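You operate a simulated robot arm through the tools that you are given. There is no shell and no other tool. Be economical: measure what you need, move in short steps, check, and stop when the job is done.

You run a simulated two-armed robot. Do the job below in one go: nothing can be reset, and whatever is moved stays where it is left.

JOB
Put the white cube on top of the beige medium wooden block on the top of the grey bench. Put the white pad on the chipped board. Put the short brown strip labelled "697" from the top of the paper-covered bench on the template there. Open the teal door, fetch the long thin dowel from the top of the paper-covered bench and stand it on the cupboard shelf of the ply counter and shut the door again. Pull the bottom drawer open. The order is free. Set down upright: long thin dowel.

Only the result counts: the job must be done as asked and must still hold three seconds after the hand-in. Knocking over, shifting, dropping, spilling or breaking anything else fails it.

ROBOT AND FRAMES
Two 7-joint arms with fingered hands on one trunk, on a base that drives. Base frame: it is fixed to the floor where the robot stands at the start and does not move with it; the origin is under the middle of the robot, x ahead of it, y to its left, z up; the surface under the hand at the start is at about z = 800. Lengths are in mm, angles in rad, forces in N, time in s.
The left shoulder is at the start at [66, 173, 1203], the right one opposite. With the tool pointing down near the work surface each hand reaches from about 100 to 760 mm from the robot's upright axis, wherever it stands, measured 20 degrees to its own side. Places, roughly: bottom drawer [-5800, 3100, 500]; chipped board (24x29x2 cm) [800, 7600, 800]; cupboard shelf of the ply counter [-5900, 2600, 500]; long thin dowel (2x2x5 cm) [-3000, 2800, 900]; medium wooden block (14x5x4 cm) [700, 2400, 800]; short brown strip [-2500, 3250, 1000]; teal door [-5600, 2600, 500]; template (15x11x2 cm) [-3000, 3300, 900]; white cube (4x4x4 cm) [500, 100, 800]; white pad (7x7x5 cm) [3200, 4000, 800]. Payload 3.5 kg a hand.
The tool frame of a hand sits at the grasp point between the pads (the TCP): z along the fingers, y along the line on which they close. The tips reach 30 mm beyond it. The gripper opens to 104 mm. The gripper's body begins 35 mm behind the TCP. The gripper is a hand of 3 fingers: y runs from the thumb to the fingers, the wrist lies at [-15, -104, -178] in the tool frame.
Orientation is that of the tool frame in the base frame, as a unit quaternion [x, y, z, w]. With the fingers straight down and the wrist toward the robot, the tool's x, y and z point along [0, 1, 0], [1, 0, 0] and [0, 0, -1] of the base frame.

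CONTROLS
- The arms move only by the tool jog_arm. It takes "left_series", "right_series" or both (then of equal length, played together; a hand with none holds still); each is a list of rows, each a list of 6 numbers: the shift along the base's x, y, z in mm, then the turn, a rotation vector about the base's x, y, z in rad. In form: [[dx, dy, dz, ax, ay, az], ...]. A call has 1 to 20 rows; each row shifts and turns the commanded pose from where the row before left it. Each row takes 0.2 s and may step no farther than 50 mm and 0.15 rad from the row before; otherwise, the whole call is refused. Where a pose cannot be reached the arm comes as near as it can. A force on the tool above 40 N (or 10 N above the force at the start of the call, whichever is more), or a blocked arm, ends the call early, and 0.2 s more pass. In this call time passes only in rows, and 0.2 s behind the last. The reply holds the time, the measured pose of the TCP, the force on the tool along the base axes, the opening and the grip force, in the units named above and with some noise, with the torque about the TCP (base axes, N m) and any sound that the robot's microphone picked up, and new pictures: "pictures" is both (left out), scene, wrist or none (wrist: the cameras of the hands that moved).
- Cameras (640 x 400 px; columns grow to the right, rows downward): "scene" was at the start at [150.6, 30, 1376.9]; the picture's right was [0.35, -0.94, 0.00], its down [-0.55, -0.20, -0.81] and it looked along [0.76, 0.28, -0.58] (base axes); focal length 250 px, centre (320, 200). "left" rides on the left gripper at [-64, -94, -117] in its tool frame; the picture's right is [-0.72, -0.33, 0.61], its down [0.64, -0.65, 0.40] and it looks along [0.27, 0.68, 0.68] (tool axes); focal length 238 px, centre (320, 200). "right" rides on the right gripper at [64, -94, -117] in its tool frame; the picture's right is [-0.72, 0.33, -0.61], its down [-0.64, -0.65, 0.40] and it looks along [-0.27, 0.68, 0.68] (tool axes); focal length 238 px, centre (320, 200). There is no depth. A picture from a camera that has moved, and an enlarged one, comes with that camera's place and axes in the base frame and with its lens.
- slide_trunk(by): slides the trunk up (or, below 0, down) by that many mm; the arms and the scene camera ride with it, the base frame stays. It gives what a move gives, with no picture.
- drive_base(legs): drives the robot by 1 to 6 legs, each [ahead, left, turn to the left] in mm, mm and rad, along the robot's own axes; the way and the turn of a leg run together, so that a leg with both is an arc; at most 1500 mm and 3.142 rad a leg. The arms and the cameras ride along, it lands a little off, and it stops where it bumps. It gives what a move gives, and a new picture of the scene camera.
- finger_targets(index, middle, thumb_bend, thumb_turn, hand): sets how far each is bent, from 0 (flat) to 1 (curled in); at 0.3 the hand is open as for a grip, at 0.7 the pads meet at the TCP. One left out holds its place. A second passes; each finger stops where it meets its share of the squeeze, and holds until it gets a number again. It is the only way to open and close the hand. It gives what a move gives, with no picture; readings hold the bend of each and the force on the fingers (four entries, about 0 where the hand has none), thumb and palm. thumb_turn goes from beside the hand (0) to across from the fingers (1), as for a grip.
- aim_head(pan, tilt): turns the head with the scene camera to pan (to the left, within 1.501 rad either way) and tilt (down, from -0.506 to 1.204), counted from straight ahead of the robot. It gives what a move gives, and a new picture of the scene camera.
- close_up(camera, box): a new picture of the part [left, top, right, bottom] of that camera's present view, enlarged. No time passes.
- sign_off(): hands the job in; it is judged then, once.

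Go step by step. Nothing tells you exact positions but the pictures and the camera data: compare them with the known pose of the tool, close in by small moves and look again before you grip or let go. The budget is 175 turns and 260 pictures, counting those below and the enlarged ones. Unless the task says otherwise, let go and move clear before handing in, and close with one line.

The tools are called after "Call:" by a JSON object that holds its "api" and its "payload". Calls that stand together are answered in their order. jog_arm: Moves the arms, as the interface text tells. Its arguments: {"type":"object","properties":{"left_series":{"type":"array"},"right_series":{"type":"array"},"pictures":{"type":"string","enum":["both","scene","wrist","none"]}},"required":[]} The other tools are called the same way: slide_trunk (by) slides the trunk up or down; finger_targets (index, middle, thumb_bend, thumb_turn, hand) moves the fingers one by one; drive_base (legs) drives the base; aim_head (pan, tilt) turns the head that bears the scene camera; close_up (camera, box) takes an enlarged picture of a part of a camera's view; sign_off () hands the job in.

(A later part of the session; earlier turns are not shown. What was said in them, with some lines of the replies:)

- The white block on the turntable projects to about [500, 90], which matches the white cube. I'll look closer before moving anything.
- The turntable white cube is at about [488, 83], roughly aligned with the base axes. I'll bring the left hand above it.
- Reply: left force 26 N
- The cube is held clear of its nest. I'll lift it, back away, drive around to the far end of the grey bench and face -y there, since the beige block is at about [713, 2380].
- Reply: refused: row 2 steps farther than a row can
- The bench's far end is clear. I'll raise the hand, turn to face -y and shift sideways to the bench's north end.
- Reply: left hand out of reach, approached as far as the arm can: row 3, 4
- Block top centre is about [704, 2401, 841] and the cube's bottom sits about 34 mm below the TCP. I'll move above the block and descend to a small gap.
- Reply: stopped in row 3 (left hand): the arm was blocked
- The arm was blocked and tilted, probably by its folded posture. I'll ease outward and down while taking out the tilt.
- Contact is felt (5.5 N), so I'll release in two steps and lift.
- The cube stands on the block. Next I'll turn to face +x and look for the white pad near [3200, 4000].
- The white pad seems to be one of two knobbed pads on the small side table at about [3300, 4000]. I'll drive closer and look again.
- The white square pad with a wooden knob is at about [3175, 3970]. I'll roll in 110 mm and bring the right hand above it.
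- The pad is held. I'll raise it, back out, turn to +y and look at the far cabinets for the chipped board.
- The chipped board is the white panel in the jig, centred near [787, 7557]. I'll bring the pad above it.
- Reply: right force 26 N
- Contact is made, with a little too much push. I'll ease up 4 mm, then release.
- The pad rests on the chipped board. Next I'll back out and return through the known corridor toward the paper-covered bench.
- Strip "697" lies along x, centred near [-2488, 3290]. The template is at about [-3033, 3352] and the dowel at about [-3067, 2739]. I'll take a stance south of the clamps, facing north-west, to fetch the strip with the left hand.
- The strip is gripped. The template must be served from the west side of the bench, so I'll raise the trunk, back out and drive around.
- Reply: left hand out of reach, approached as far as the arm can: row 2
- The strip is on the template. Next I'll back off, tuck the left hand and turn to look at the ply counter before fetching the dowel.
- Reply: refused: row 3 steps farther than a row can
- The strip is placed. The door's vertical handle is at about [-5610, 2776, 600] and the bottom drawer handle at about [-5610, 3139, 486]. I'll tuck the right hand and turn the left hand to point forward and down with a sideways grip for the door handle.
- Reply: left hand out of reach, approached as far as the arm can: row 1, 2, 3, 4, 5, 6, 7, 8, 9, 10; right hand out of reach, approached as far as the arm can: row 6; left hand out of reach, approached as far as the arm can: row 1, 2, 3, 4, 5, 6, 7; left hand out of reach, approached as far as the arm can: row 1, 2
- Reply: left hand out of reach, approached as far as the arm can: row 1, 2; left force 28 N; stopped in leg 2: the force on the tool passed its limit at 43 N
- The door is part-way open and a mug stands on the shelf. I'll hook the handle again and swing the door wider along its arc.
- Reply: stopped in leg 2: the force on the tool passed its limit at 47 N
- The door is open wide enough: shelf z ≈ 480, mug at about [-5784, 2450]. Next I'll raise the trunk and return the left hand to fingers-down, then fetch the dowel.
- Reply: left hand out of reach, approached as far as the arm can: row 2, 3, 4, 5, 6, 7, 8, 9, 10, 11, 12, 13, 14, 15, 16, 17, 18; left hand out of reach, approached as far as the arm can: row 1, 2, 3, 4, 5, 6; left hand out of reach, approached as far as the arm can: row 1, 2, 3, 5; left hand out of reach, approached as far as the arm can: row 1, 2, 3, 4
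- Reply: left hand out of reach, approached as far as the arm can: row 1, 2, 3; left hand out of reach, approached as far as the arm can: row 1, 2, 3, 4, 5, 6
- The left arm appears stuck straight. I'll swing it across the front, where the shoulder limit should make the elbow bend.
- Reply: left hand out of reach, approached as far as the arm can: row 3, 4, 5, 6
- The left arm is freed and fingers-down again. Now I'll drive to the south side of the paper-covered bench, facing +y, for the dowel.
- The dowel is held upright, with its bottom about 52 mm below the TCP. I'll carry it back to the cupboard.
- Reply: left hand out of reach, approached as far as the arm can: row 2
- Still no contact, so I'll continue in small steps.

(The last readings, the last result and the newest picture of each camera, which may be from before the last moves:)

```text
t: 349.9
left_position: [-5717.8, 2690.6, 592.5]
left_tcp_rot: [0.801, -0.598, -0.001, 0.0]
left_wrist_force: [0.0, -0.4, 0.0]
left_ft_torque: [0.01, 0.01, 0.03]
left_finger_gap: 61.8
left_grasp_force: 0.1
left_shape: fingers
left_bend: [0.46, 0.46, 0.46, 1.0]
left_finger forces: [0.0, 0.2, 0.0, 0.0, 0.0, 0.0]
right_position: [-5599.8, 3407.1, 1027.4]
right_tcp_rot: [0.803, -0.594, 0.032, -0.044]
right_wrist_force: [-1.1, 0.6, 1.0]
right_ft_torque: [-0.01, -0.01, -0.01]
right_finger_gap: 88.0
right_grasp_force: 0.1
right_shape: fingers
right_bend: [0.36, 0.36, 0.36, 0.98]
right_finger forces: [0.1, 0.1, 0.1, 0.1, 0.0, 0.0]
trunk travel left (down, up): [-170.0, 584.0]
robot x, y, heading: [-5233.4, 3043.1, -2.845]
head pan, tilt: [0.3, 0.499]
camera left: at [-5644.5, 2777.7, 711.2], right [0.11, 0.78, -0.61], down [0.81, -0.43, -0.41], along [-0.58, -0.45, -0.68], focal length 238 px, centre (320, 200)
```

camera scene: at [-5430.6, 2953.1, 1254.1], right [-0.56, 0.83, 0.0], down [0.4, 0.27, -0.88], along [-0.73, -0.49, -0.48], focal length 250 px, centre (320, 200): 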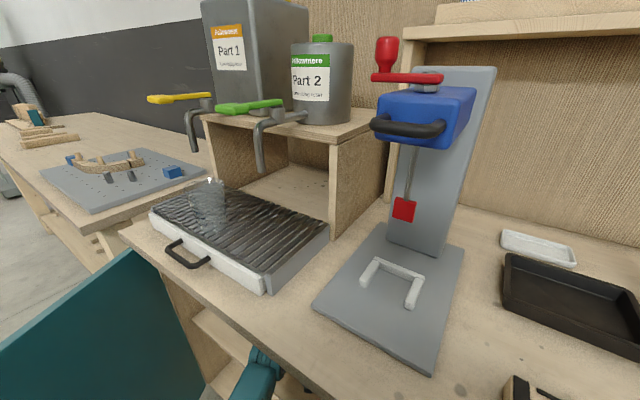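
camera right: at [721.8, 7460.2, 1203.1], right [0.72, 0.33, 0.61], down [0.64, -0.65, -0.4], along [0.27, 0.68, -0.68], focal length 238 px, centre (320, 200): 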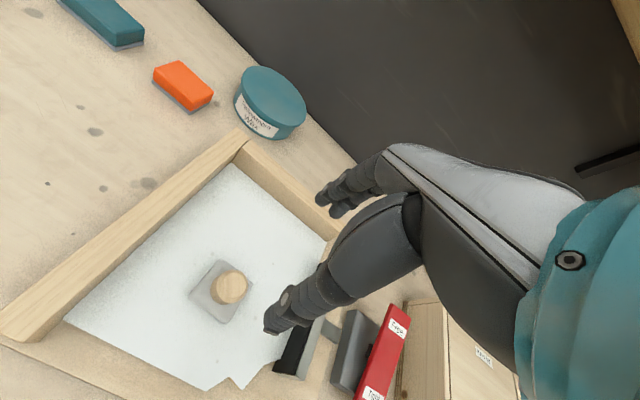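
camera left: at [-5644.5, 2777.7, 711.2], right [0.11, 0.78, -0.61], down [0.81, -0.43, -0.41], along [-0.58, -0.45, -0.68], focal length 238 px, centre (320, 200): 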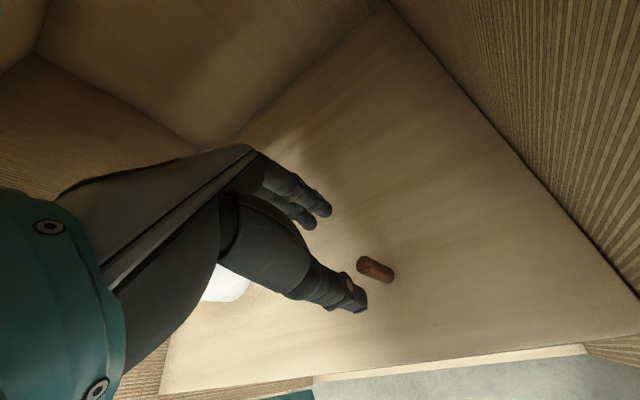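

Call:
{"api": "drive_base", "payload": {"legs": [[-420, 60, 0]]}}

Call:
{"api": "close_up", "payload": {"camera": "scene", "box": [220, 200, 420, 340]}}

```text
t: 352.5
left_position: [-5303.4, 2756.7, 592.8]
left_tcp_rot: [0.8, -0.6, -0.001, -0.001]
left_wrist_force: [-0.1, -0.1, -0.7]
left_ft_torque: [-0.04, 0.0, 0.01]
left_finger_gap: 62.0
left_grasp_force: 0.0
left_shape: fingers
left_bend: [0.46, 0.46, 0.46, 1.0]
left_finger forces: [0.0, 0.0, 0.0, 0.0, 0.0, 0.1]
right_position: [-5180.6, 3471.5, 1028.5]
right_tcp_rot: [0.801, -0.596, 0.032, -0.043]
right_wrist_force: [0.9, 0.2, -0.2]
right_ft_torque: [0.01, 0.01, 0.02]
right_finger_gap: 87.9
right_grasp_force: 0.0
right_shape: fingers
right_bend: [0.36, 0.36, 0.36, 0.98]
right_finger forces: [0.0, 0.1, 0.0, 0.0, 0.0, 0.1]
trunk travel left (down, up): [-170.0, 584.0]
robot x, y, heading: [-4815.4, 3104.5, -2.852]
head pan, tilt: [0.3, 0.499]
camera scene: at [-5013.6, 3017.2, 1254.3], right [-0.56, 0.83, 0.0], down [0.4, 0.27, -0.88], along [-0.73, -0.49, -0.48], focal length 250 px, centre (320, 200)
```

scene: 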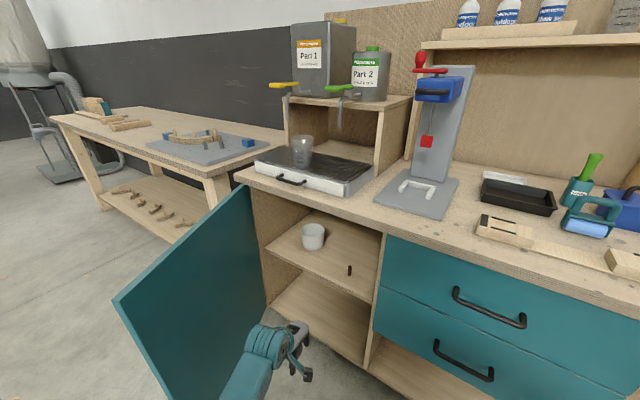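

```text
2.86 times, centred on (320, 270) of scene
camera zoom: at [-5013.6, 3017.2, 1254.3], right [-0.56, 0.83, 0.0], down [0.4, 0.27, -0.88], along [-0.73, -0.49, -0.48], focal length 714 px, centre (320, 0)
```

zoom: 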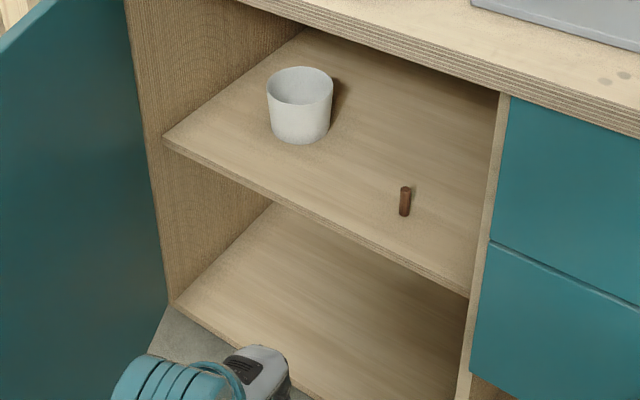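

The dowel stands on the shelf. Now I'll close the fist and move the left hand round to the outside of the door to push it shut.

Call:
{"api": "finger_targets", "payload": {"hand": "left", "index": 0.75, "middle": 0.75, "thumb_bend": 0.7}}

Call:
{"api": "drive_base", "payload": {"legs": [[-360, 0, 0], [0, 0, -0.29], [-120, 720, 0]]}}

Call:
{"api": "aim_head", "payload": {"pan": 0.2, "tilt": 0.55}}

```text
t: 353.5
left_position: [-5301.7, 2755.7, 593.0]
left_tcp_rot: [0.8, -0.6, -0.001, 0.0]
left_wrist_force: [-0.5, -0.5, 0.1]
left_ft_torque: [-0.01, 0.0, 0.0]
left_finger_gap: 0.3
left_grasp_force: 0.1
left_shape: fingers
left_bend: [0.74, 0.75, 0.68, 1.0]
left_finger forces: [0.1, 0.0, 0.0, 0.0, 0.1, 0.0]
right_position: [-5180.7, 3472.5, 1028.0]
right_tcp_rot: [0.801, -0.596, 0.032, -0.043]
right_wrist_force: [-0.3, -0.1, 0.0]
right_ft_torque: [-0.04, -0.01, 0.03]
right_finger_gap: 87.9
right_grasp_force: 0.0
right_shape: fingers
right_bend: [0.36, 0.36, 0.36, 0.98]
right_finger forces: [0.0, 0.0, 0.1, 0.0, 0.1, 0.1]
trunk travel left (down, up): [-170.0, 584.0]
robot x, y, heading: [-4814.2, 3103.9, -2.853]
head pan, tilt: [0.3, 0.499]
```

```text
t: 360.3
left_position: [-4917.3, 2295.5, 593.2]
left_tcp_rot: [-0.705, 0.709, 0.0, 0.0]
left_wrist_force: [-0.6, -0.8, 0.9]
left_ft_torque: [0.0, 0.01, 0.03]
left_finger_gap: 0.0
left_grasp_force: 0.0
left_shape: fingers
left_bend: [0.75, 0.75, 0.68, 1.0]
left_finger forces: [0.0, 0.0, 0.1, 0.0, 0.0, 0.0]
right_position: [-4596.4, 2947.1, 1028.3]
right_tcp_rot: [0.707, -0.706, 0.037, -0.038]
right_wrist_force: [-0.8, -0.1, -0.2]
right_ft_torque: [-0.02, 0.01, 0.0]
right_finger_gap: 87.7
right_grasp_force: 0.2
right_shape: fingers
right_bend: [0.36, 0.36, 0.36, 0.98]
right_finger forces: [0.0, 0.0, 0.0, 0.0, 0.1, 0.0]
trunk travel left (down, up): [-170.0, 584.0]
robot x, y, heading: [-4354.0, 2493.4, -3.145]
head pan, tilt: [0.3, 0.499]
camera scene: at [-4566.2, 2464.0, 1254.3], right [-0.3, 0.95, 0.0], down [0.46, 0.14, -0.88], along [-0.84, -0.26, -0.48], focal length 250 px, centre (320, 200)
```

scene: 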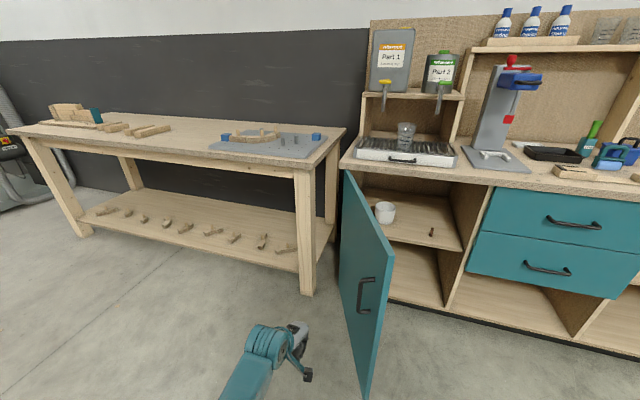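

```text
t: 360.9
left_position: [-4917.4, 2296.0, 592.7]
left_tcp_rot: [-0.705, 0.709, 0.001, 0.001]
left_wrist_force: [0.7, 0.1, 0.3]
left_ft_torque: [-0.01, 0.01, 0.03]
left_finger_gap: 0.0
left_grasp_force: 0.0
left_shape: fingers
left_bend: [0.75, 0.75, 0.68, 1.0]
left_finger forces: [0.0, 0.0, 0.1, 0.0, 0.1, 0.0]
right_position: [-4595.6, 2947.8, 1028.1]
right_tcp_rot: [0.706, -0.706, 0.037, -0.038]
right_wrist_force: [0.0, 0.0, 0.5]
right_ft_torque: [-0.01, -0.01, 0.0]
right_finger_gap: 87.7
right_grasp_force: 0.0
right_shape: fingers
right_bend: [0.36, 0.36, 0.36, 0.98]
right_finger forces: [0.0, 0.1, 0.1, 0.1, 0.1, 0.0]
trunk travel left (down, up): [-170.0, 584.0]
robot x, y, heading: [-4349.0, 2489.2, -3.138]
head pan, tilt: [0.201, 0.55]
camera scene: at [-4567.4, 2473.2, 1249.7], right [-0.2, 0.98, 0.0], down [0.51, 0.1, -0.85], along [-0.84, -0.17, -0.52], focal length 250 px, centre (320, 200)
```

scene: 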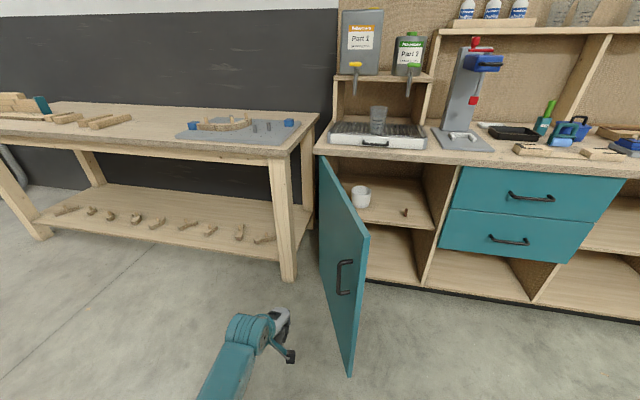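

Call:
{"api": "drive_base", "payload": {"legs": [[205, -40, 0], [66, -170, 0], [89, -115, 0]]}}

```text
t: 364.7
left_position: [-5277.0, 2620.0, 593.8]
left_tcp_rot: [-0.705, 0.709, 0.001, 0.001]
left_wrist_force: [-0.3, 0.3, 0.1]
left_ft_torque: [-0.01, -0.01, 0.02]
left_finger_gap: 0.0
left_grasp_force: 0.1
left_shape: fingers
left_bend: [0.75, 0.75, 0.68, 1.0]
left_finger forces: [0.0, 0.1, 0.0, 0.0, 0.0, 0.1]
right_position: [-4958.4, 3272.0, 1027.4]
right_tcp_rot: [0.707, -0.705, 0.038, -0.038]
right_wrist_force: [-0.5, -0.2, -0.6]
right_ft_torque: [-0.04, -0.02, 0.01]
right_finger_gap: 87.8
right_grasp_force: 0.0
right_shape: fingers
right_bend: [0.36, 0.36, 0.36, 0.98]
right_finger forces: [0.0, 0.0, 0.0, 0.1, 0.0, 0.0]
trunk travel left (down, up): [-170.0, 584.0]
robot x, y, heading: [-4712.7, 2813.7, -3.137]
head pan, tilt: [0.201, 0.55]
camera scene: at [-4928.0, 2797.6, 1249.6], right [-0.2, 0.98, 0.0], down [0.51, 0.1, -0.85], along [-0.84, -0.17, -0.52], focal length 250 px, centre (320, 200)
```

scene: 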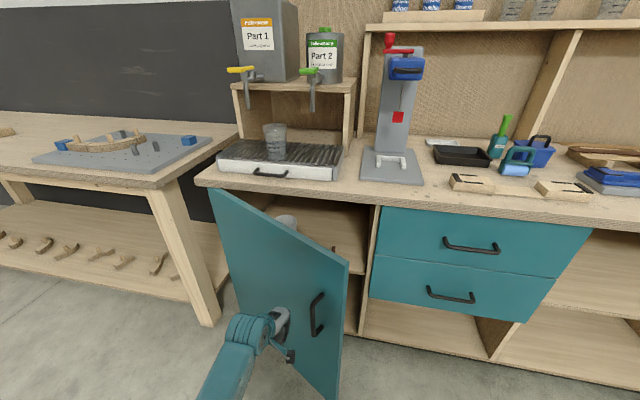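

Call:
{"api": "drive_base", "payload": {"legs": [[119, -80, 0], [80, -30, 0]]}}

```text
t: 366.7
left_position: [-5478.2, 2731.1, 593.4]
left_tcp_rot: [-0.705, 0.71, 0.0, 0.001]
left_wrist_force: [-1.3, -0.1, 0.0]
left_ft_torque: [0.01, 0.01, 0.01]
left_finger_gap: 0.1
left_grasp_force: 0.0
left_shape: fingers
left_bend: [0.75, 0.75, 0.68, 1.0]
left_finger forces: [0.0, 0.0, 0.1, 0.0, 0.1, 0.0]
right_position: [-5158.8, 3382.2, 1027.5]
right_tcp_rot: [0.707, -0.705, 0.038, -0.038]
right_wrist_force: [1.0, 0.5, -0.6]
right_ft_torque: [0.05, 0.0, -0.01]
right_finger_gap: 87.7
right_grasp_force: 0.0
right_shape: fingers
right_bend: [0.36, 0.36, 0.36, 0.98]
right_finger forces: [0.0, 0.0, 0.1, 0.2, 0.1, 0.0]
trunk travel left (down, up): [-170.0, 584.0]
robot x, y, heading: [-4912.7, 2929.0, -3.141]
head pan, tilt: [0.201, 0.55]
camera scene: at [-5128.2, 2907.3, 1249.5], right [-0.2, 0.98, 0.0], down [0.51, 0.1, -0.85], along [-0.83, -0.17, -0.52], focal length 250 px, centre (320, 200)
```

scene: 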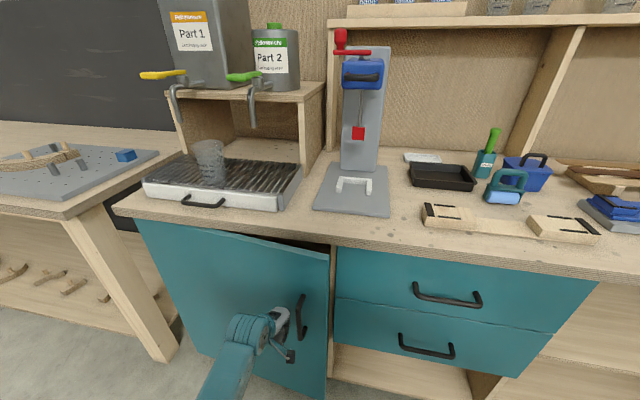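

Call:
{"api": "drive_base", "payload": {"legs": [[45, -5, 0]]}}

Call:
{"api": "drive_base", "payload": {"legs": [[40, 0, 0]]}}

```text
t: 367.6
left_position: [-5521.2, 2734.4, 592.9]
left_tcp_rot: [-0.704, 0.71, 0.0, 0.002]
left_wrist_force: [-0.3, 0.2, 0.0]
left_ft_torque: [0.01, 0.01, 0.01]
left_finger_gap: 0.0
left_grasp_force: 0.0
left_shape: fingers
left_bend: [0.75, 0.75, 0.68, 1.0]
left_finger forces: [0.1, 0.0, 0.1, 0.0, 0.0, 0.1]
right_position: [-5201.8, 3385.6, 1027.7]
right_tcp_rot: [0.707, -0.705, 0.038, -0.038]
right_wrist_force: [-0.1, -0.3, 0.5]
right_ft_torque: [0.01, -0.03, -0.01]
right_finger_gap: 87.7
right_grasp_force: 0.2
right_shape: fingers
right_bend: [0.36, 0.36, 0.36, 0.98]
right_finger forces: [0.1, 0.0, 0.0, 0.0, 0.0, 0.0]
trunk travel left (down, up): [-170.0, 584.0]
robot x, y, heading: [-4954.2, 2933.3, -3.139]
head pan, tilt: [0.201, 0.55]
camera scene: at [-5172.7, 2912.0, 1249.5], right [-0.2, 0.98, 0.0], down [0.51, 0.1, -0.85], along [-0.83, -0.17, -0.52], focal length 250 px, centre (320, 200)
```

scene: 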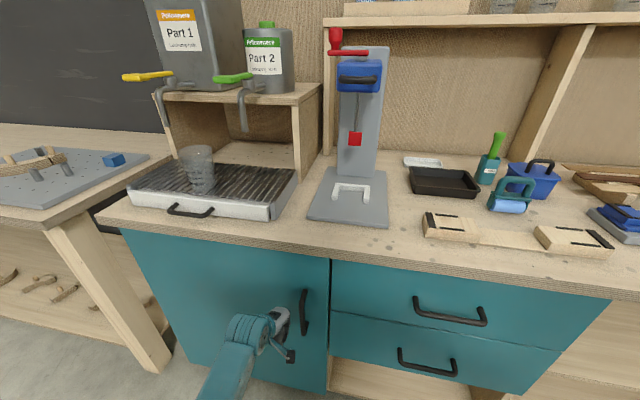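

```text
t: 368.6
left_position: [-5549.9, 2736.4, 589.5]
left_tcp_rot: [-0.705, 0.71, -0.006, 0.007]
left_wrist_force: [2.3, 0.0, 0.6]
left_ft_torque: [0.01, 0.05, -0.01]
left_finger_gap: 0.0
left_grasp_force: 1.0
left_shape: fingers
left_bend: [0.75, 0.75, 0.68, 1.0]
left_finger forces: [0.1, 2.2, 0.1, 0.0, 0.0, 0.0]
right_position: [-5236.2, 3386.4, 1027.9]
right_tcp_rot: [0.708, -0.704, 0.039, -0.038]
right_wrist_force: [-0.2, -0.1, -0.3]
right_ft_torque: [0.01, 0.0, -0.02]
right_finger_gap: 87.9
right_grasp_force: 0.0
right_shape: fingers
right_bend: [0.36, 0.36, 0.36, 0.98]
right_finger forces: [0.0, 0.1, 0.0, 0.0, 0.0, 0.0]
trunk travel left (down, up): [-170.0, 584.0]
robot x, y, heading: [-4990.9, 2931.9, -3.141]
head pan, tilt: [0.201, 0.55]
stopped in leg 1: the force on the tool passed its limit at 78 N (the readings are from after the stop); the commanded pose is now the measured one
camera scene: at [-5206.0, 2911.6, 1249.7], right [-0.2, 0.98, 0.0], down [0.51, 0.11, -0.85], along [-0.84, -0.17, -0.52], focal length 250 px, centre (320, 200)
```

scene: 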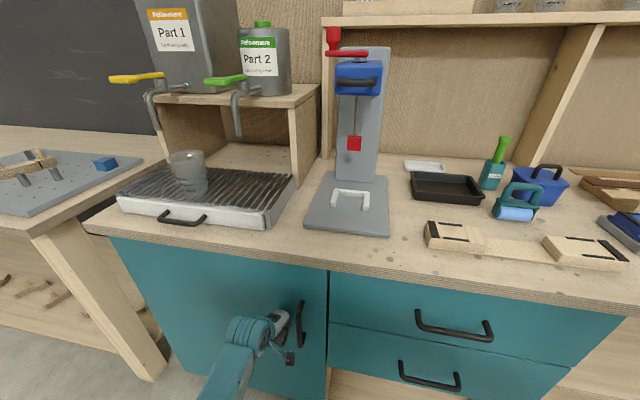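

The door is shut. I'll back off, move right to the bottom drawer handle and hook it from above with open fingers.

Call:
{"api": "drive_base", "payload": {"legs": [[-100, 0, 0], [0, -390, 0]]}}

Call:
{"api": "finger_targets", "payload": {"hand": "left", "index": 0.36, "middle": 0.36, "thumb_bend": 0.36}}

Call:
{"api": "jog_arm", "payload": {"left_series": [[0, 0, -15, 0, 0.01, 0], [0, 0, -15, 0, 0.01, 0], [0, 0, 0, 0, 0, 0]], "pictures": "both"}}

```text
t: 371.8
left_position: [-5453.1, 3127.7, 589.0]
left_tcp_rot: [-0.706, 0.709, -0.006, 0.007]
left_wrist_force: [-0.3, -0.9, -1.1]
left_ft_torque: [-0.01, -0.02, 0.02]
left_finger_gap: 0.1
left_grasp_force: 0.0
left_shape: fingers
left_bend: [0.75, 0.75, 0.68, 1.0]
left_finger forces: [0.1, 0.1, 0.0, 0.0, 0.0, 0.1]
right_position: [-5138.9, 3778.8, 1027.6]
right_tcp_rot: [0.708, -0.704, 0.038, -0.038]
right_wrist_force: [-0.3, 0.2, 0.3]
right_ft_torque: [-0.01, 0.01, -0.04]
right_finger_gap: 87.9
right_grasp_force: 0.1
right_shape: fingers
right_bend: [0.36, 0.36, 0.36, 0.98]
right_finger forces: [0.0, 0.1, 0.1, 0.1, 0.1, 0.0]
trunk travel left (down, up): [-170.0, 584.0]
robot x, y, heading: [-4892.8, 3324.8, -3.134]
head pan, tilt: [0.201, 0.55]
camera scene: at [-5108.0, 3305.1, 1249.7], right [-0.2, 0.98, 0.0], down [0.51, 0.11, -0.85], along [-0.83, -0.17, -0.52], focal length 250 px, centre (320, 200)
```

scene: 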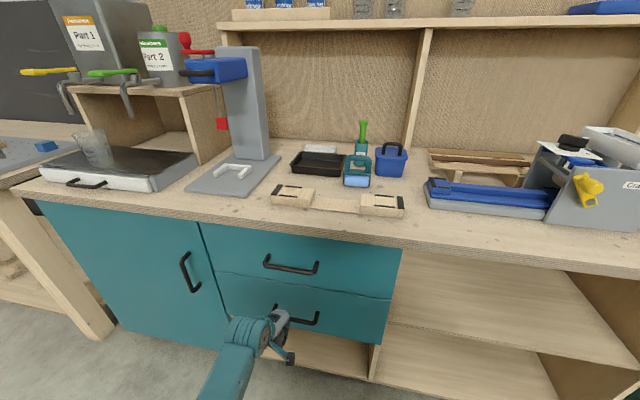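

```text
t: 372.8
left_position: [-5451.9, 3126.6, 589.3]
left_tcp_rot: [-0.705, 0.709, -0.006, 0.007]
left_wrist_force: [-0.4, -0.8, -0.9]
left_ft_torque: [-0.02, 0.02, 0.0]
left_finger_gap: 87.7
left_grasp_force: 0.2
left_shape: fingers
left_bend: [0.36, 0.36, 0.36, 0.98]
left_finger forces: [0.0, 0.0, 0.0, 0.1, 0.0, 0.0]
right_position: [-5137.6, 3778.5, 1027.6]
right_tcp_rot: [0.707, -0.705, 0.038, -0.038]
right_wrist_force: [0.3, -0.4, 0.4]
right_ft_torque: [-0.02, 0.02, -0.01]
right_finger_gap: 87.8
right_grasp_force: 0.1
right_shape: fingers
right_bend: [0.36, 0.36, 0.36, 0.98]
right_finger forces: [0.1, 0.0, 0.0, 0.0, 0.0, 0.1]
trunk travel left (down, up): [-170.0, 584.0]
robot x, y, heading: [-4889.3, 3328.3, -3.138]
head pan, tilt: [0.201, 0.55]
```

```text
t: 373.6
left_position: [-5452.2, 3126.2, 558.6]
left_tcp_rot: [-0.705, 0.709, 0.001, 0.0]
left_wrist_force: [0.5, -1.1, 0.6]
left_ft_torque: [0.0, 0.0, 0.0]
left_finger_gap: 87.5
left_grasp_force: 0.0
left_shape: fingers
left_bend: [0.36, 0.36, 0.36, 0.98]
left_finger forces: [0.1, 0.0, 0.0, 0.0, 0.0, 0.1]
right_position: [-5139.0, 3779.6, 1026.9]
right_tcp_rot: [0.708, -0.704, 0.038, -0.038]
right_wrist_force: [0.2, 0.0, 0.3]
right_ft_torque: [-0.01, -0.02, -0.01]
right_finger_gap: 88.0
right_grasp_force: 0.0
right_shape: fingers
right_bend: [0.36, 0.36, 0.36, 0.98]
right_finger forces: [0.1, 0.0, 0.1, 0.1, 0.1, 0.0]
trunk travel left (down, up): [-170.0, 584.0]
robot x, y, heading: [-4895.8, 3326.0, -3.137]
head pan, tilt: [0.201, 0.55]
camera scene: at [-5108.0, 3304.7, 1249.7], right [-0.2, 0.98, 0.0], down [0.51, 0.11, -0.85], along [-0.83, -0.17, -0.52], focal length 250 px, centre (320, 200)
camera left: at [-5357.4, 3188.8, 676.3], right [0.33, 0.72, -0.61], down [0.65, -0.64, -0.41], along [-0.69, -0.26, -0.68], focal length 238 px, centre (320, 200)
```

scene: 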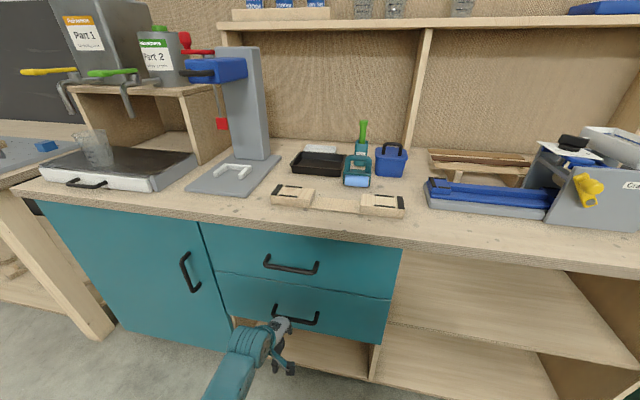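
left: 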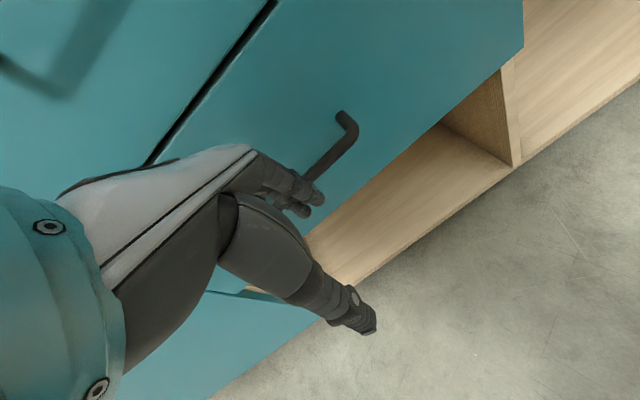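

Call:
{"api": "jog_arm", "payload": {"left_series": [[0, 0, 8, 0, 0, 0], [0, 0, 0, 0, 0, 0]], "pictures": "none"}}

Call:
{"api": "drive_base", "payload": {"legs": [[86, 0, 0]]}}

Call:
{"api": "close_up", "payload": {"camera": "left", "box": [180, 80, 460, 300]}}

```text
t: 374.2
left_position: [-5452.9, 3125.9, 566.4]
left_tcp_rot: [-0.705, 0.709, 0.001, 0.0]
left_wrist_force: [0.2, 0.0, 0.2]
left_ft_torque: [0.02, 0.01, 0.01]
left_finger_gap: 87.8
left_grasp_force: 0.0
left_shape: fingers
left_bend: [0.36, 0.36, 0.36, 0.98]
left_finger forces: [0.1, 0.1, 0.0, 0.1, 0.1, 0.0]
right_position: [-5138.1, 3779.6, 1028.2]
right_tcp_rot: [0.708, -0.704, 0.038, -0.04]
right_wrist_force: [0.1, 0.0, 0.1]
right_ft_torque: [0.0, -0.02, -0.01]
right_finger_gap: 87.9
right_grasp_force: 0.0
right_shape: fingers
right_bend: [0.36, 0.36, 0.36, 0.98]
right_finger forces: [0.0, 0.1, 0.0, 0.1, 0.0, 0.0]
trunk travel left (down, up): [-170.0, 584.0]
robot x, y, heading: [-4889.3, 3324.3, -3.139]
head pan, tilt: [0.201, 0.55]
```

```text
t: 375.4
left_position: [-5527.5, 3126.2, 557.4]
left_tcp_rot: [-0.706, 0.708, -0.01, 0.012]
left_wrist_force: [16.2, 1.2, 2.6]
left_ft_torque: [-0.04, 0.38, 0.13]
left_finger_gap: 87.8
left_grasp_force: 8.2
left_shape: fingers
left_bend: [0.36, 0.42, 0.36, 0.98]
left_finger forces: [0.0, 15.7, 0.0, 0.0, 0.0, 0.1]
right_position: [-5223.7, 3778.0, 1027.2]
right_tcp_rot: [0.708, -0.704, 0.038, -0.039]
right_wrist_force: [1.0, -0.3, 0.4]
right_ft_torque: [-0.01, 0.02, 0.01]
right_finger_gap: 87.9
right_grasp_force: 0.1
right_shape: fingers
right_bend: [0.36, 0.36, 0.36, 0.98]
right_finger forces: [0.0, 0.0, 0.0, 0.1, 0.0, 0.0]
trunk travel left (down, up): [-170.0, 584.0]
robot x, y, heading: [-4976.0, 3323.4, -3.137]
head pan, tilt: [0.201, 0.55]
stopped in leg 1: the force on the tool passed its limit at 41 N (the readings are from after the stop); the commanded pose is now the measured one
camera scene: at [-5193.1, 3304.1, 1250.0], right [-0.2, 0.98, 0.0], down [0.51, 0.11, -0.85], along [-0.84, -0.17, -0.52], focal length 250 px, centre (320, 200)
```

scene: 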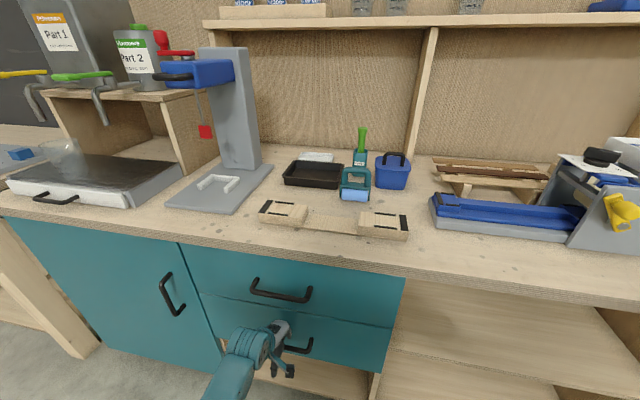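

```text
1.82 times, centred on (320, 190) of left
camera zoom: at [-5436.7, 3188.4, 678.8], right [0.35, 0.72, -0.6], down [0.66, -0.64, -0.39], along [-0.66, -0.26, -0.7], focal length 433 px, centre (320, 218)
```

zoom: 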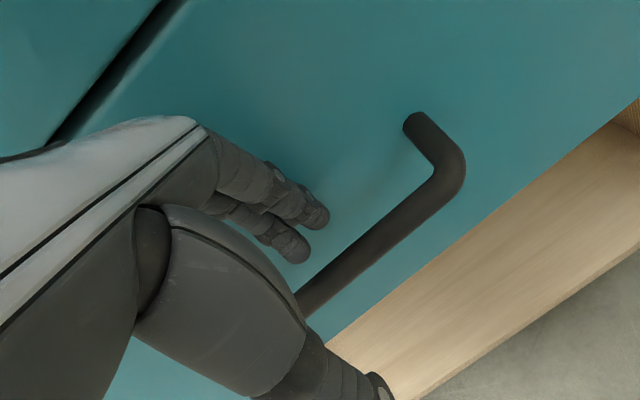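

Call:
{"api": "drive_base", "payload": {"legs": [[-6, 0, 0]]}}

Call:
{"api": "jog_arm", "payload": {"left_series": [[0, 0, -15, 0, 0, 0], [0, 0, -15, 0, 0, 0], [0, 0, -10, 0, 0, 0], [0, 0, 0, 0, 0, 0]], "pictures": "wrist"}}

```text
t: 376.1
left_position: [-5525.4, 3126.0, 561.7]
left_tcp_rot: [-0.705, 0.709, -0.008, 0.008]
left_wrist_force: [5.3, 0.0, 1.8]
left_ft_torque: [-0.04, 0.22, 0.04]
left_finger_gap: 87.6
left_grasp_force: 2.8
left_shape: fingers
left_bend: [0.36, 0.38, 0.36, 0.98]
left_finger forces: [0.0, 5.4, 0.0, 0.1, 0.0, 0.0]
right_position: [-5219.7, 3778.6, 1027.3]
right_tcp_rot: [0.708, -0.705, 0.039, -0.038]
right_wrist_force: [-0.7, 0.4, -0.5]
right_ft_torque: [0.0, 0.0, -0.01]
right_finger_gap: 88.0
right_grasp_force: 0.0
right_shape: fingers
right_bend: [0.36, 0.36, 0.36, 0.98]
right_finger forces: [0.1, 0.0, 0.0, 0.0, 0.0, 0.0]
trunk travel left (down, up): [-170.0, 584.0]
robot x, y, heading: [-4975.6, 3323.1, -3.138]
head pan, tilt: [0.201, 0.55]
camera scene: at [-5188.0, 3304.2, 1249.8], right [-0.2, 0.98, 0.0], down [0.51, 0.11, -0.85], along [-0.83, -0.17, -0.52], focal length 250 px, centre (320, 200)
```

scene: 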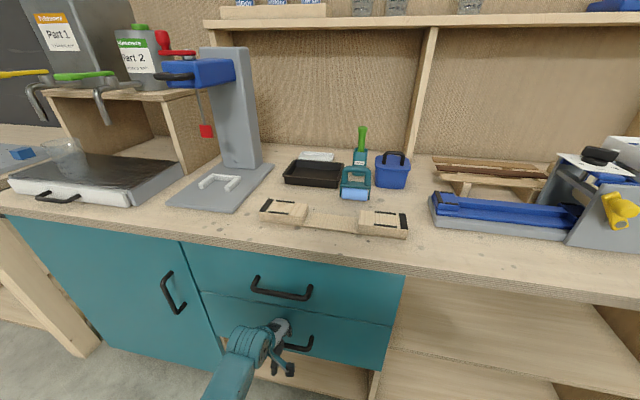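

```text
t: 377.1
left_position: [-5525.8, 3125.8, 520.2]
left_tcp_rot: [-0.705, 0.709, -0.007, 0.008]
left_wrist_force: [7.0, 0.5, 1.9]
left_ft_torque: [-0.03, 0.25, 0.08]
left_finger_gap: 88.0
left_grasp_force: 3.6
left_shape: fingers
left_bend: [0.36, 0.38, 0.36, 0.98]
left_finger forces: [0.0, 6.8, 0.0, 0.1, 0.0, 0.0]
right_position: [-5218.8, 3777.7, 1027.2]
right_tcp_rot: [0.708, -0.704, 0.038, -0.039]
right_wrist_force: [0.6, -0.6, -0.6]
right_ft_torque: [0.0, -0.05, -0.03]
right_finger_gap: 87.7
right_grasp_force: 0.0
right_shape: fingers
right_bend: [0.36, 0.36, 0.36, 0.98]
right_finger forces: [0.0, 0.0, 0.1, 0.0, 0.0, 0.0]
trunk travel left (down, up): [-170.0, 584.0]
robot x, y, heading: [-4973.7, 3325.3, -3.135]
head pan, tilt: [0.201, 0.55]
camera left: at [-5433.3, 3188.7, 640.2], right [0.34, 0.72, -0.61], down [0.66, -0.64, -0.39], along [-0.67, -0.26, -0.69], focal length 238 px, centre (320, 200)
```

left: 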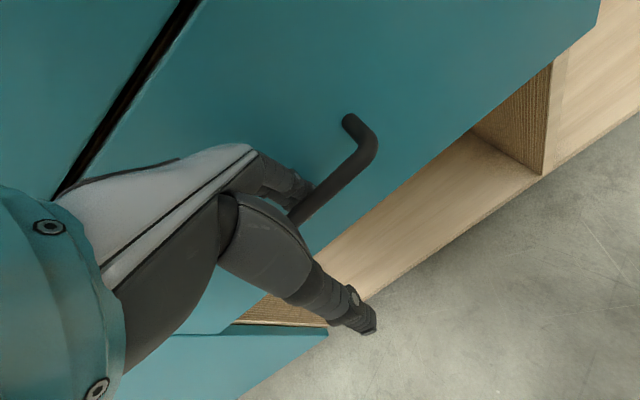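

Call:
{"api": "finger_targets", "payload": {"hand": "left", "index": 0.75, "middle": 0.75, "thumb_bend": 0.7}}

Call:
{"api": "drive_base", "payload": {"legs": [[-60, 0, 0]]}}

```text
t: 378.1
left_position: [-5525.5, 3126.0, 520.1]
left_tcp_rot: [-0.705, 0.709, -0.008, 0.01]
left_wrist_force: [0.6, 0.4, -8.8]
left_ft_torque: [0.03, -0.04, 0.04]
left_finger_gap: 0.0
left_grasp_force: 7.1
left_shape: fingers
left_bend: [0.74, 0.74, 0.69, 1.0]
left_finger forces: [4.4, 9.9, 0.1, 0.0, 0.0, 0.0]
right_position: [-5219.5, 3778.9, 1026.6]
right_tcp_rot: [0.708, -0.704, 0.039, -0.039]
right_wrist_force: [-0.3, -0.4, -1.4]
right_ft_torque: [0.0, -0.01, -0.01]
right_finger_gap: 87.9
right_grasp_force: 0.0
right_shape: fingers
right_bend: [0.36, 0.36, 0.36, 0.98]
right_finger forces: [0.0, 0.0, 0.0, 0.1, 0.0, 0.1]
trunk travel left (down, up): [-170.0, 584.0]
robot x, y, heading: [-4969.1, 3320.6, -3.136]
head pan, tilt: [0.201, 0.55]
```

```text
t: 379.1
left_position: [-5465.5, 3125.1, 519.1]
left_tcp_rot: [-0.705, 0.709, -0.007, 0.009]
left_wrist_force: [0.8, -0.5, -10.5]
left_ft_torque: [0.03, -0.04, 0.1]
left_finger_gap: 0.0
left_grasp_force: 8.2
left_shape: fingers
left_bend: [0.74, 0.74, 0.69, 1.0]
left_finger forces: [7.3, 9.9, 0.0, 0.0, 0.1, 0.0]
right_position: [-5160.7, 3779.1, 1028.2]
right_tcp_rot: [0.708, -0.704, 0.038, -0.038]
right_wrist_force: [-0.5, 0.6, -0.1]
right_ft_torque: [-0.05, 0.0, 0.02]
right_finger_gap: 87.8
right_grasp_force: 0.0
right_shape: fingers
right_bend: [0.36, 0.36, 0.36, 0.98]
right_finger forces: [0.1, 0.0, 0.1, 0.0, 0.1, 0.1]
trunk travel left (down, up): [-170.0, 584.0]
robot x, y, heading: [-4910.6, 3326.2, -3.139]
head pan, tilt: [0.201, 0.55]
camera scene: at [-5129.0, 3304.1, 1249.5], right [-0.2, 0.98, 0.0], down [0.51, 0.11, -0.85], along [-0.83, -0.17, -0.52], focal length 250 px, centre (320, 200)
```

scene: 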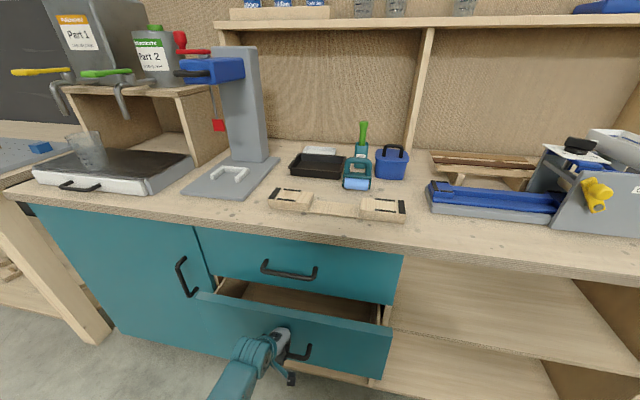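

The drawer is coming out, so I'll keep pulling.

Call:
{"api": "drive_base", "payload": {"legs": [[-90, 0, 0], [-100, 0, 0]]}}

```text
t: 380.9
left_position: [-5275.2, 3128.1, 519.1]
left_tcp_rot: [-0.705, 0.709, -0.007, 0.008]
left_wrist_force: [-0.1, -4.9, -10.5]
left_ft_torque: [-0.03, 0.0, 0.12]
left_finger_gap: 0.0
left_grasp_force: 9.1
left_shape: fingers
left_bend: [0.74, 0.74, 0.69, 1.0]
left_finger forces: [7.2, 9.7, 0.0, 0.1, 0.0, 0.1]
right_position: [-4969.7, 3779.5, 1027.8]
right_tcp_rot: [0.708, -0.704, 0.039, -0.038]
right_wrist_force: [0.2, -0.6, -0.3]
right_ft_torque: [0.0, 0.02, -0.01]
right_finger_gap: 87.7
right_grasp_force: 0.0
right_shape: fingers
right_bend: [0.36, 0.36, 0.36, 0.98]
right_finger forces: [0.0, 0.0, 0.1, 0.1, 0.0, 0.0]
trunk travel left (down, up): [-170.0, 584.0]
robot x, y, heading: [-4723.1, 3324.5, -3.142]
head pan, tilt: [0.201, 0.55]
camera scene: at [-4938.8, 3304.9, 1249.6], right [-0.2, 0.98, 0.0], down [0.51, 0.11, -0.85], along [-0.83, -0.17, -0.52], focal length 250 px, centre (320, 200)
```

scene: 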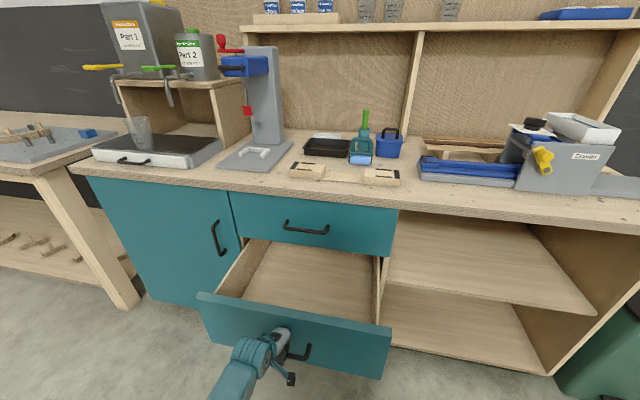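

Call:
{"api": "drive_base", "payload": {"legs": [[-80, 0, 0]]}}

```text
t: 382.0
left_position: [-5195.5, 3127.6, 519.4]
left_tcp_rot: [-0.706, 0.709, -0.008, 0.009]
left_wrist_force: [-0.2, -2.2, -7.2]
left_ft_torque: [0.01, 0.03, 0.12]
left_finger_gap: 0.1
left_grasp_force: 7.4
left_shape: fingers
left_bend: [0.74, 0.74, 0.69, 1.0]
left_finger forces: [6.5, 9.3, 0.0, 0.0, 0.1, 0.1]
right_position: [-4890.5, 3779.4, 1027.9]
right_tcp_rot: [0.708, -0.704, 0.038, -0.039]
right_wrist_force: [0.1, 0.7, -0.6]
right_ft_torque: [0.0, 0.04, 0.01]
right_finger_gap: 88.0
right_grasp_force: 0.1
right_shape: fingers
right_bend: [0.36, 0.36, 0.36, 0.98]
right_finger forces: [0.0, 0.0, 0.0, 0.1, 0.0, 0.1]
trunk travel left (down, up): [-170.0, 584.0]
robot x, y, heading: [-4642.7, 3322.9, -3.133]
head pan, tilt: [0.201, 0.55]
camera scene: at [-4859.3, 3305.3, 1249.6], right [-0.2, 0.98, 0.0], down [0.51, 0.11, -0.85], along [-0.83, -0.17, -0.52], focal length 250 px, centre (320, 200)
```

scene: 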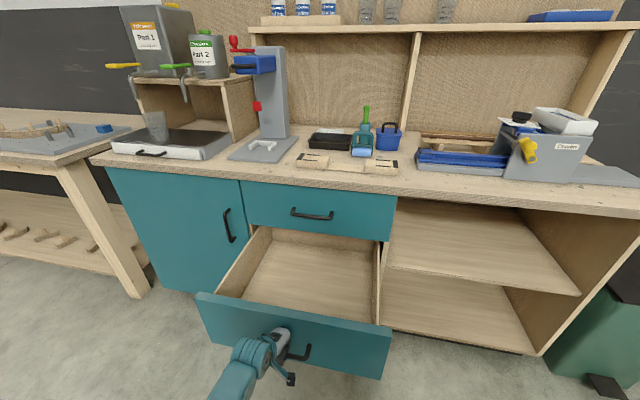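

Call:
{"api": "finger_targets", "payload": {"hand": "left", "index": 0.48, "middle": 0.48, "thumb_bend": 0.36}}

Call:
{"api": "jog_arm", "payload": {"left_series": [[0, 0, 15, 0, 0, 0], [0, 0, 25, 0, 0, 0], [0, 0, 30, 0, 0, 0], [0, 0, 30, 0, 0, 0], [0, 0, 0, 0, 0, 0]], "pictures": "wrist"}}

```text
t: 383.0
left_position: [-5195.3, 3128.2, 521.0]
left_tcp_rot: [-0.705, 0.709, -0.009, 0.008]
left_wrist_force: [-1.4, -0.1, 0.3]
left_ft_torque: [-0.01, 0.03, -0.02]
left_finger_gap: 73.4
left_grasp_force: 0.6
left_shape: fingers
left_bend: [0.47, 0.48, 0.36, 0.98]
left_finger forces: [1.0, 0.0, 0.0, 0.0, 0.1, 0.1]
right_position: [-4889.6, 3780.5, 1027.9]
right_tcp_rot: [0.708, -0.704, 0.039, -0.039]
right_wrist_force: [-0.5, -0.1, 0.2]
right_ft_torque: [-0.04, -0.01, 0.02]
right_finger_gap: 87.9
right_grasp_force: 0.1
right_shape: fingers
right_bend: [0.36, 0.36, 0.36, 0.98]
right_finger forces: [0.1, 0.0, 0.0, 0.0, 0.0, 0.1]
trunk travel left (down, up): [-170.0, 584.0]
robot x, y, heading: [-4639.1, 3325.2, -3.14]
head pan, tilt: [0.201, 0.55]
```

```text
t: 384.2
left_position: [-5195.3, 3129.3, 619.9]
left_tcp_rot: [-0.706, 0.709, -0.009, 0.008]
left_wrist_force: [-0.4, 0.6, -0.4]
left_ft_torque: [-0.02, 0.01, -0.01]
left_finger_gap: 72.5
left_grasp_force: 0.0
left_shape: fingers
left_bend: [0.48, 0.48, 0.36, 0.98]
left_finger forces: [0.0, 0.0, 0.1, 0.1, 0.0, 0.0]
right_position: [-4889.7, 3779.8, 1027.7]
right_tcp_rot: [0.708, -0.704, 0.038, -0.038]
right_wrist_force: [0.6, -0.2, -0.1]
right_ft_torque: [-0.01, 0.01, 0.01]
right_finger_gap: 88.0
right_grasp_force: 0.1
right_shape: fingers
right_bend: [0.36, 0.36, 0.36, 0.98]
right_finger forces: [0.0, 0.0, 0.0, 0.1, 0.1, 0.0]
trunk travel left (down, up): [-170.0, 584.0]
robot x, y, heading: [-4644.0, 3320.5, -3.133]
head pan, tilt: [0.201, 0.55]
camera left: at [-5104.1, 3190.7, 739.5], right [0.35, 0.72, -0.61], down [0.66, -0.64, -0.39], along [-0.67, -0.26, -0.69], focal length 238 px, centre (320, 200)
```

left: 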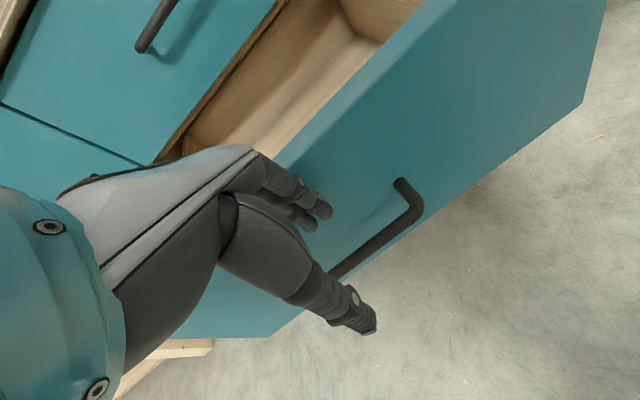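

Call:
{"api": "drive_base", "payload": {"legs": [[-350, 0, 0]]}}

Call:
{"api": "close_up", "payload": {"camera": "scene", "box": [120, 130, 440, 340]}}

```text
t: 386.4
left_position: [-4850.2, 3130.6, 619.3]
left_tcp_rot: [-0.704, 0.71, -0.008, 0.008]
left_wrist_force: [0.2, -0.7, 0.6]
left_ft_torque: [0.01, -0.01, 0.0]
left_finger_gap: 72.8
left_grasp_force: 0.1
left_shape: fingers
left_bend: [0.48, 0.48, 0.36, 0.98]
left_finger forces: [0.0, 0.0, 0.1, 0.0, 0.0, 0.1]
right_position: [-4541.1, 3782.1, 1026.8]
right_tcp_rot: [0.706, -0.706, 0.037, -0.038]
right_wrist_force: [0.9, -0.1, 0.0]
right_ft_torque: [-0.01, -0.01, 0.0]
right_finger_gap: 88.1
right_grasp_force: 0.0
right_shape: fingers
right_bend: [0.36, 0.36, 0.36, 0.98]
right_finger forces: [0.0, 0.0, 0.1, 0.1, 0.1, 0.0]
trunk travel left (down, up): [-170.0, 584.0]
robot x, y, heading: [-4293.8, 3324.1, -3.142]
head pan, tilt: [0.201, 0.55]
camera scene: at [-4511.5, 3307.0, 1249.8], right [-0.2, 0.98, 0.0], down [0.51, 0.1, -0.85], along [-0.84, -0.17, -0.52], focal length 250 px, centre (320, 200)
```

scene: 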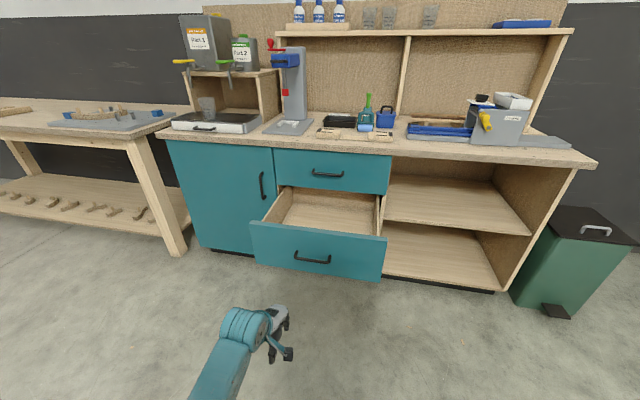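

```text
1.90 times, centred on (280, 235) of scene
camera zoom: at [-4511.5, 3307.0, 1249.8], right [-0.2, 0.98, 0.0], down [0.51, 0.1, -0.85], along [-0.84, -0.17, -0.52], focal length 476 px, centre (396, 133)
```

zoom: 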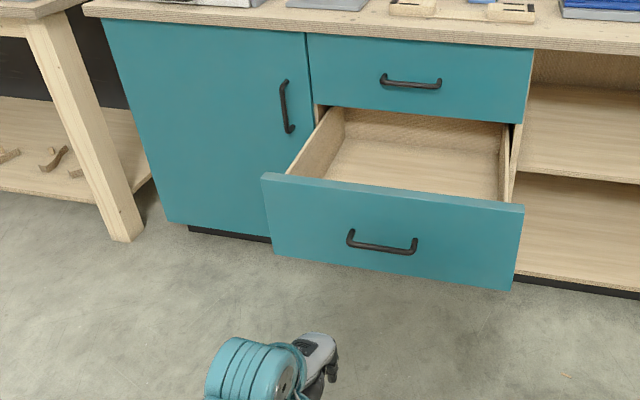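

The door is flush, the bottom drawer is open and both hands are clear. All five items are done, so I'm handing in.

Call:
{"api": "sign_off", "payload": {}}

```text
The job is handed in.
```

I finished all five tasks and handed the job in: cube on the beige block, pad on the chipped board, strip 697 on the template, dowel upright on the cupboard shelf with the door shut, and bottom drawer open. I saw the dowel standing before I closed the door but couldn't check it afterwards, and the last push on the door reached 78 N.
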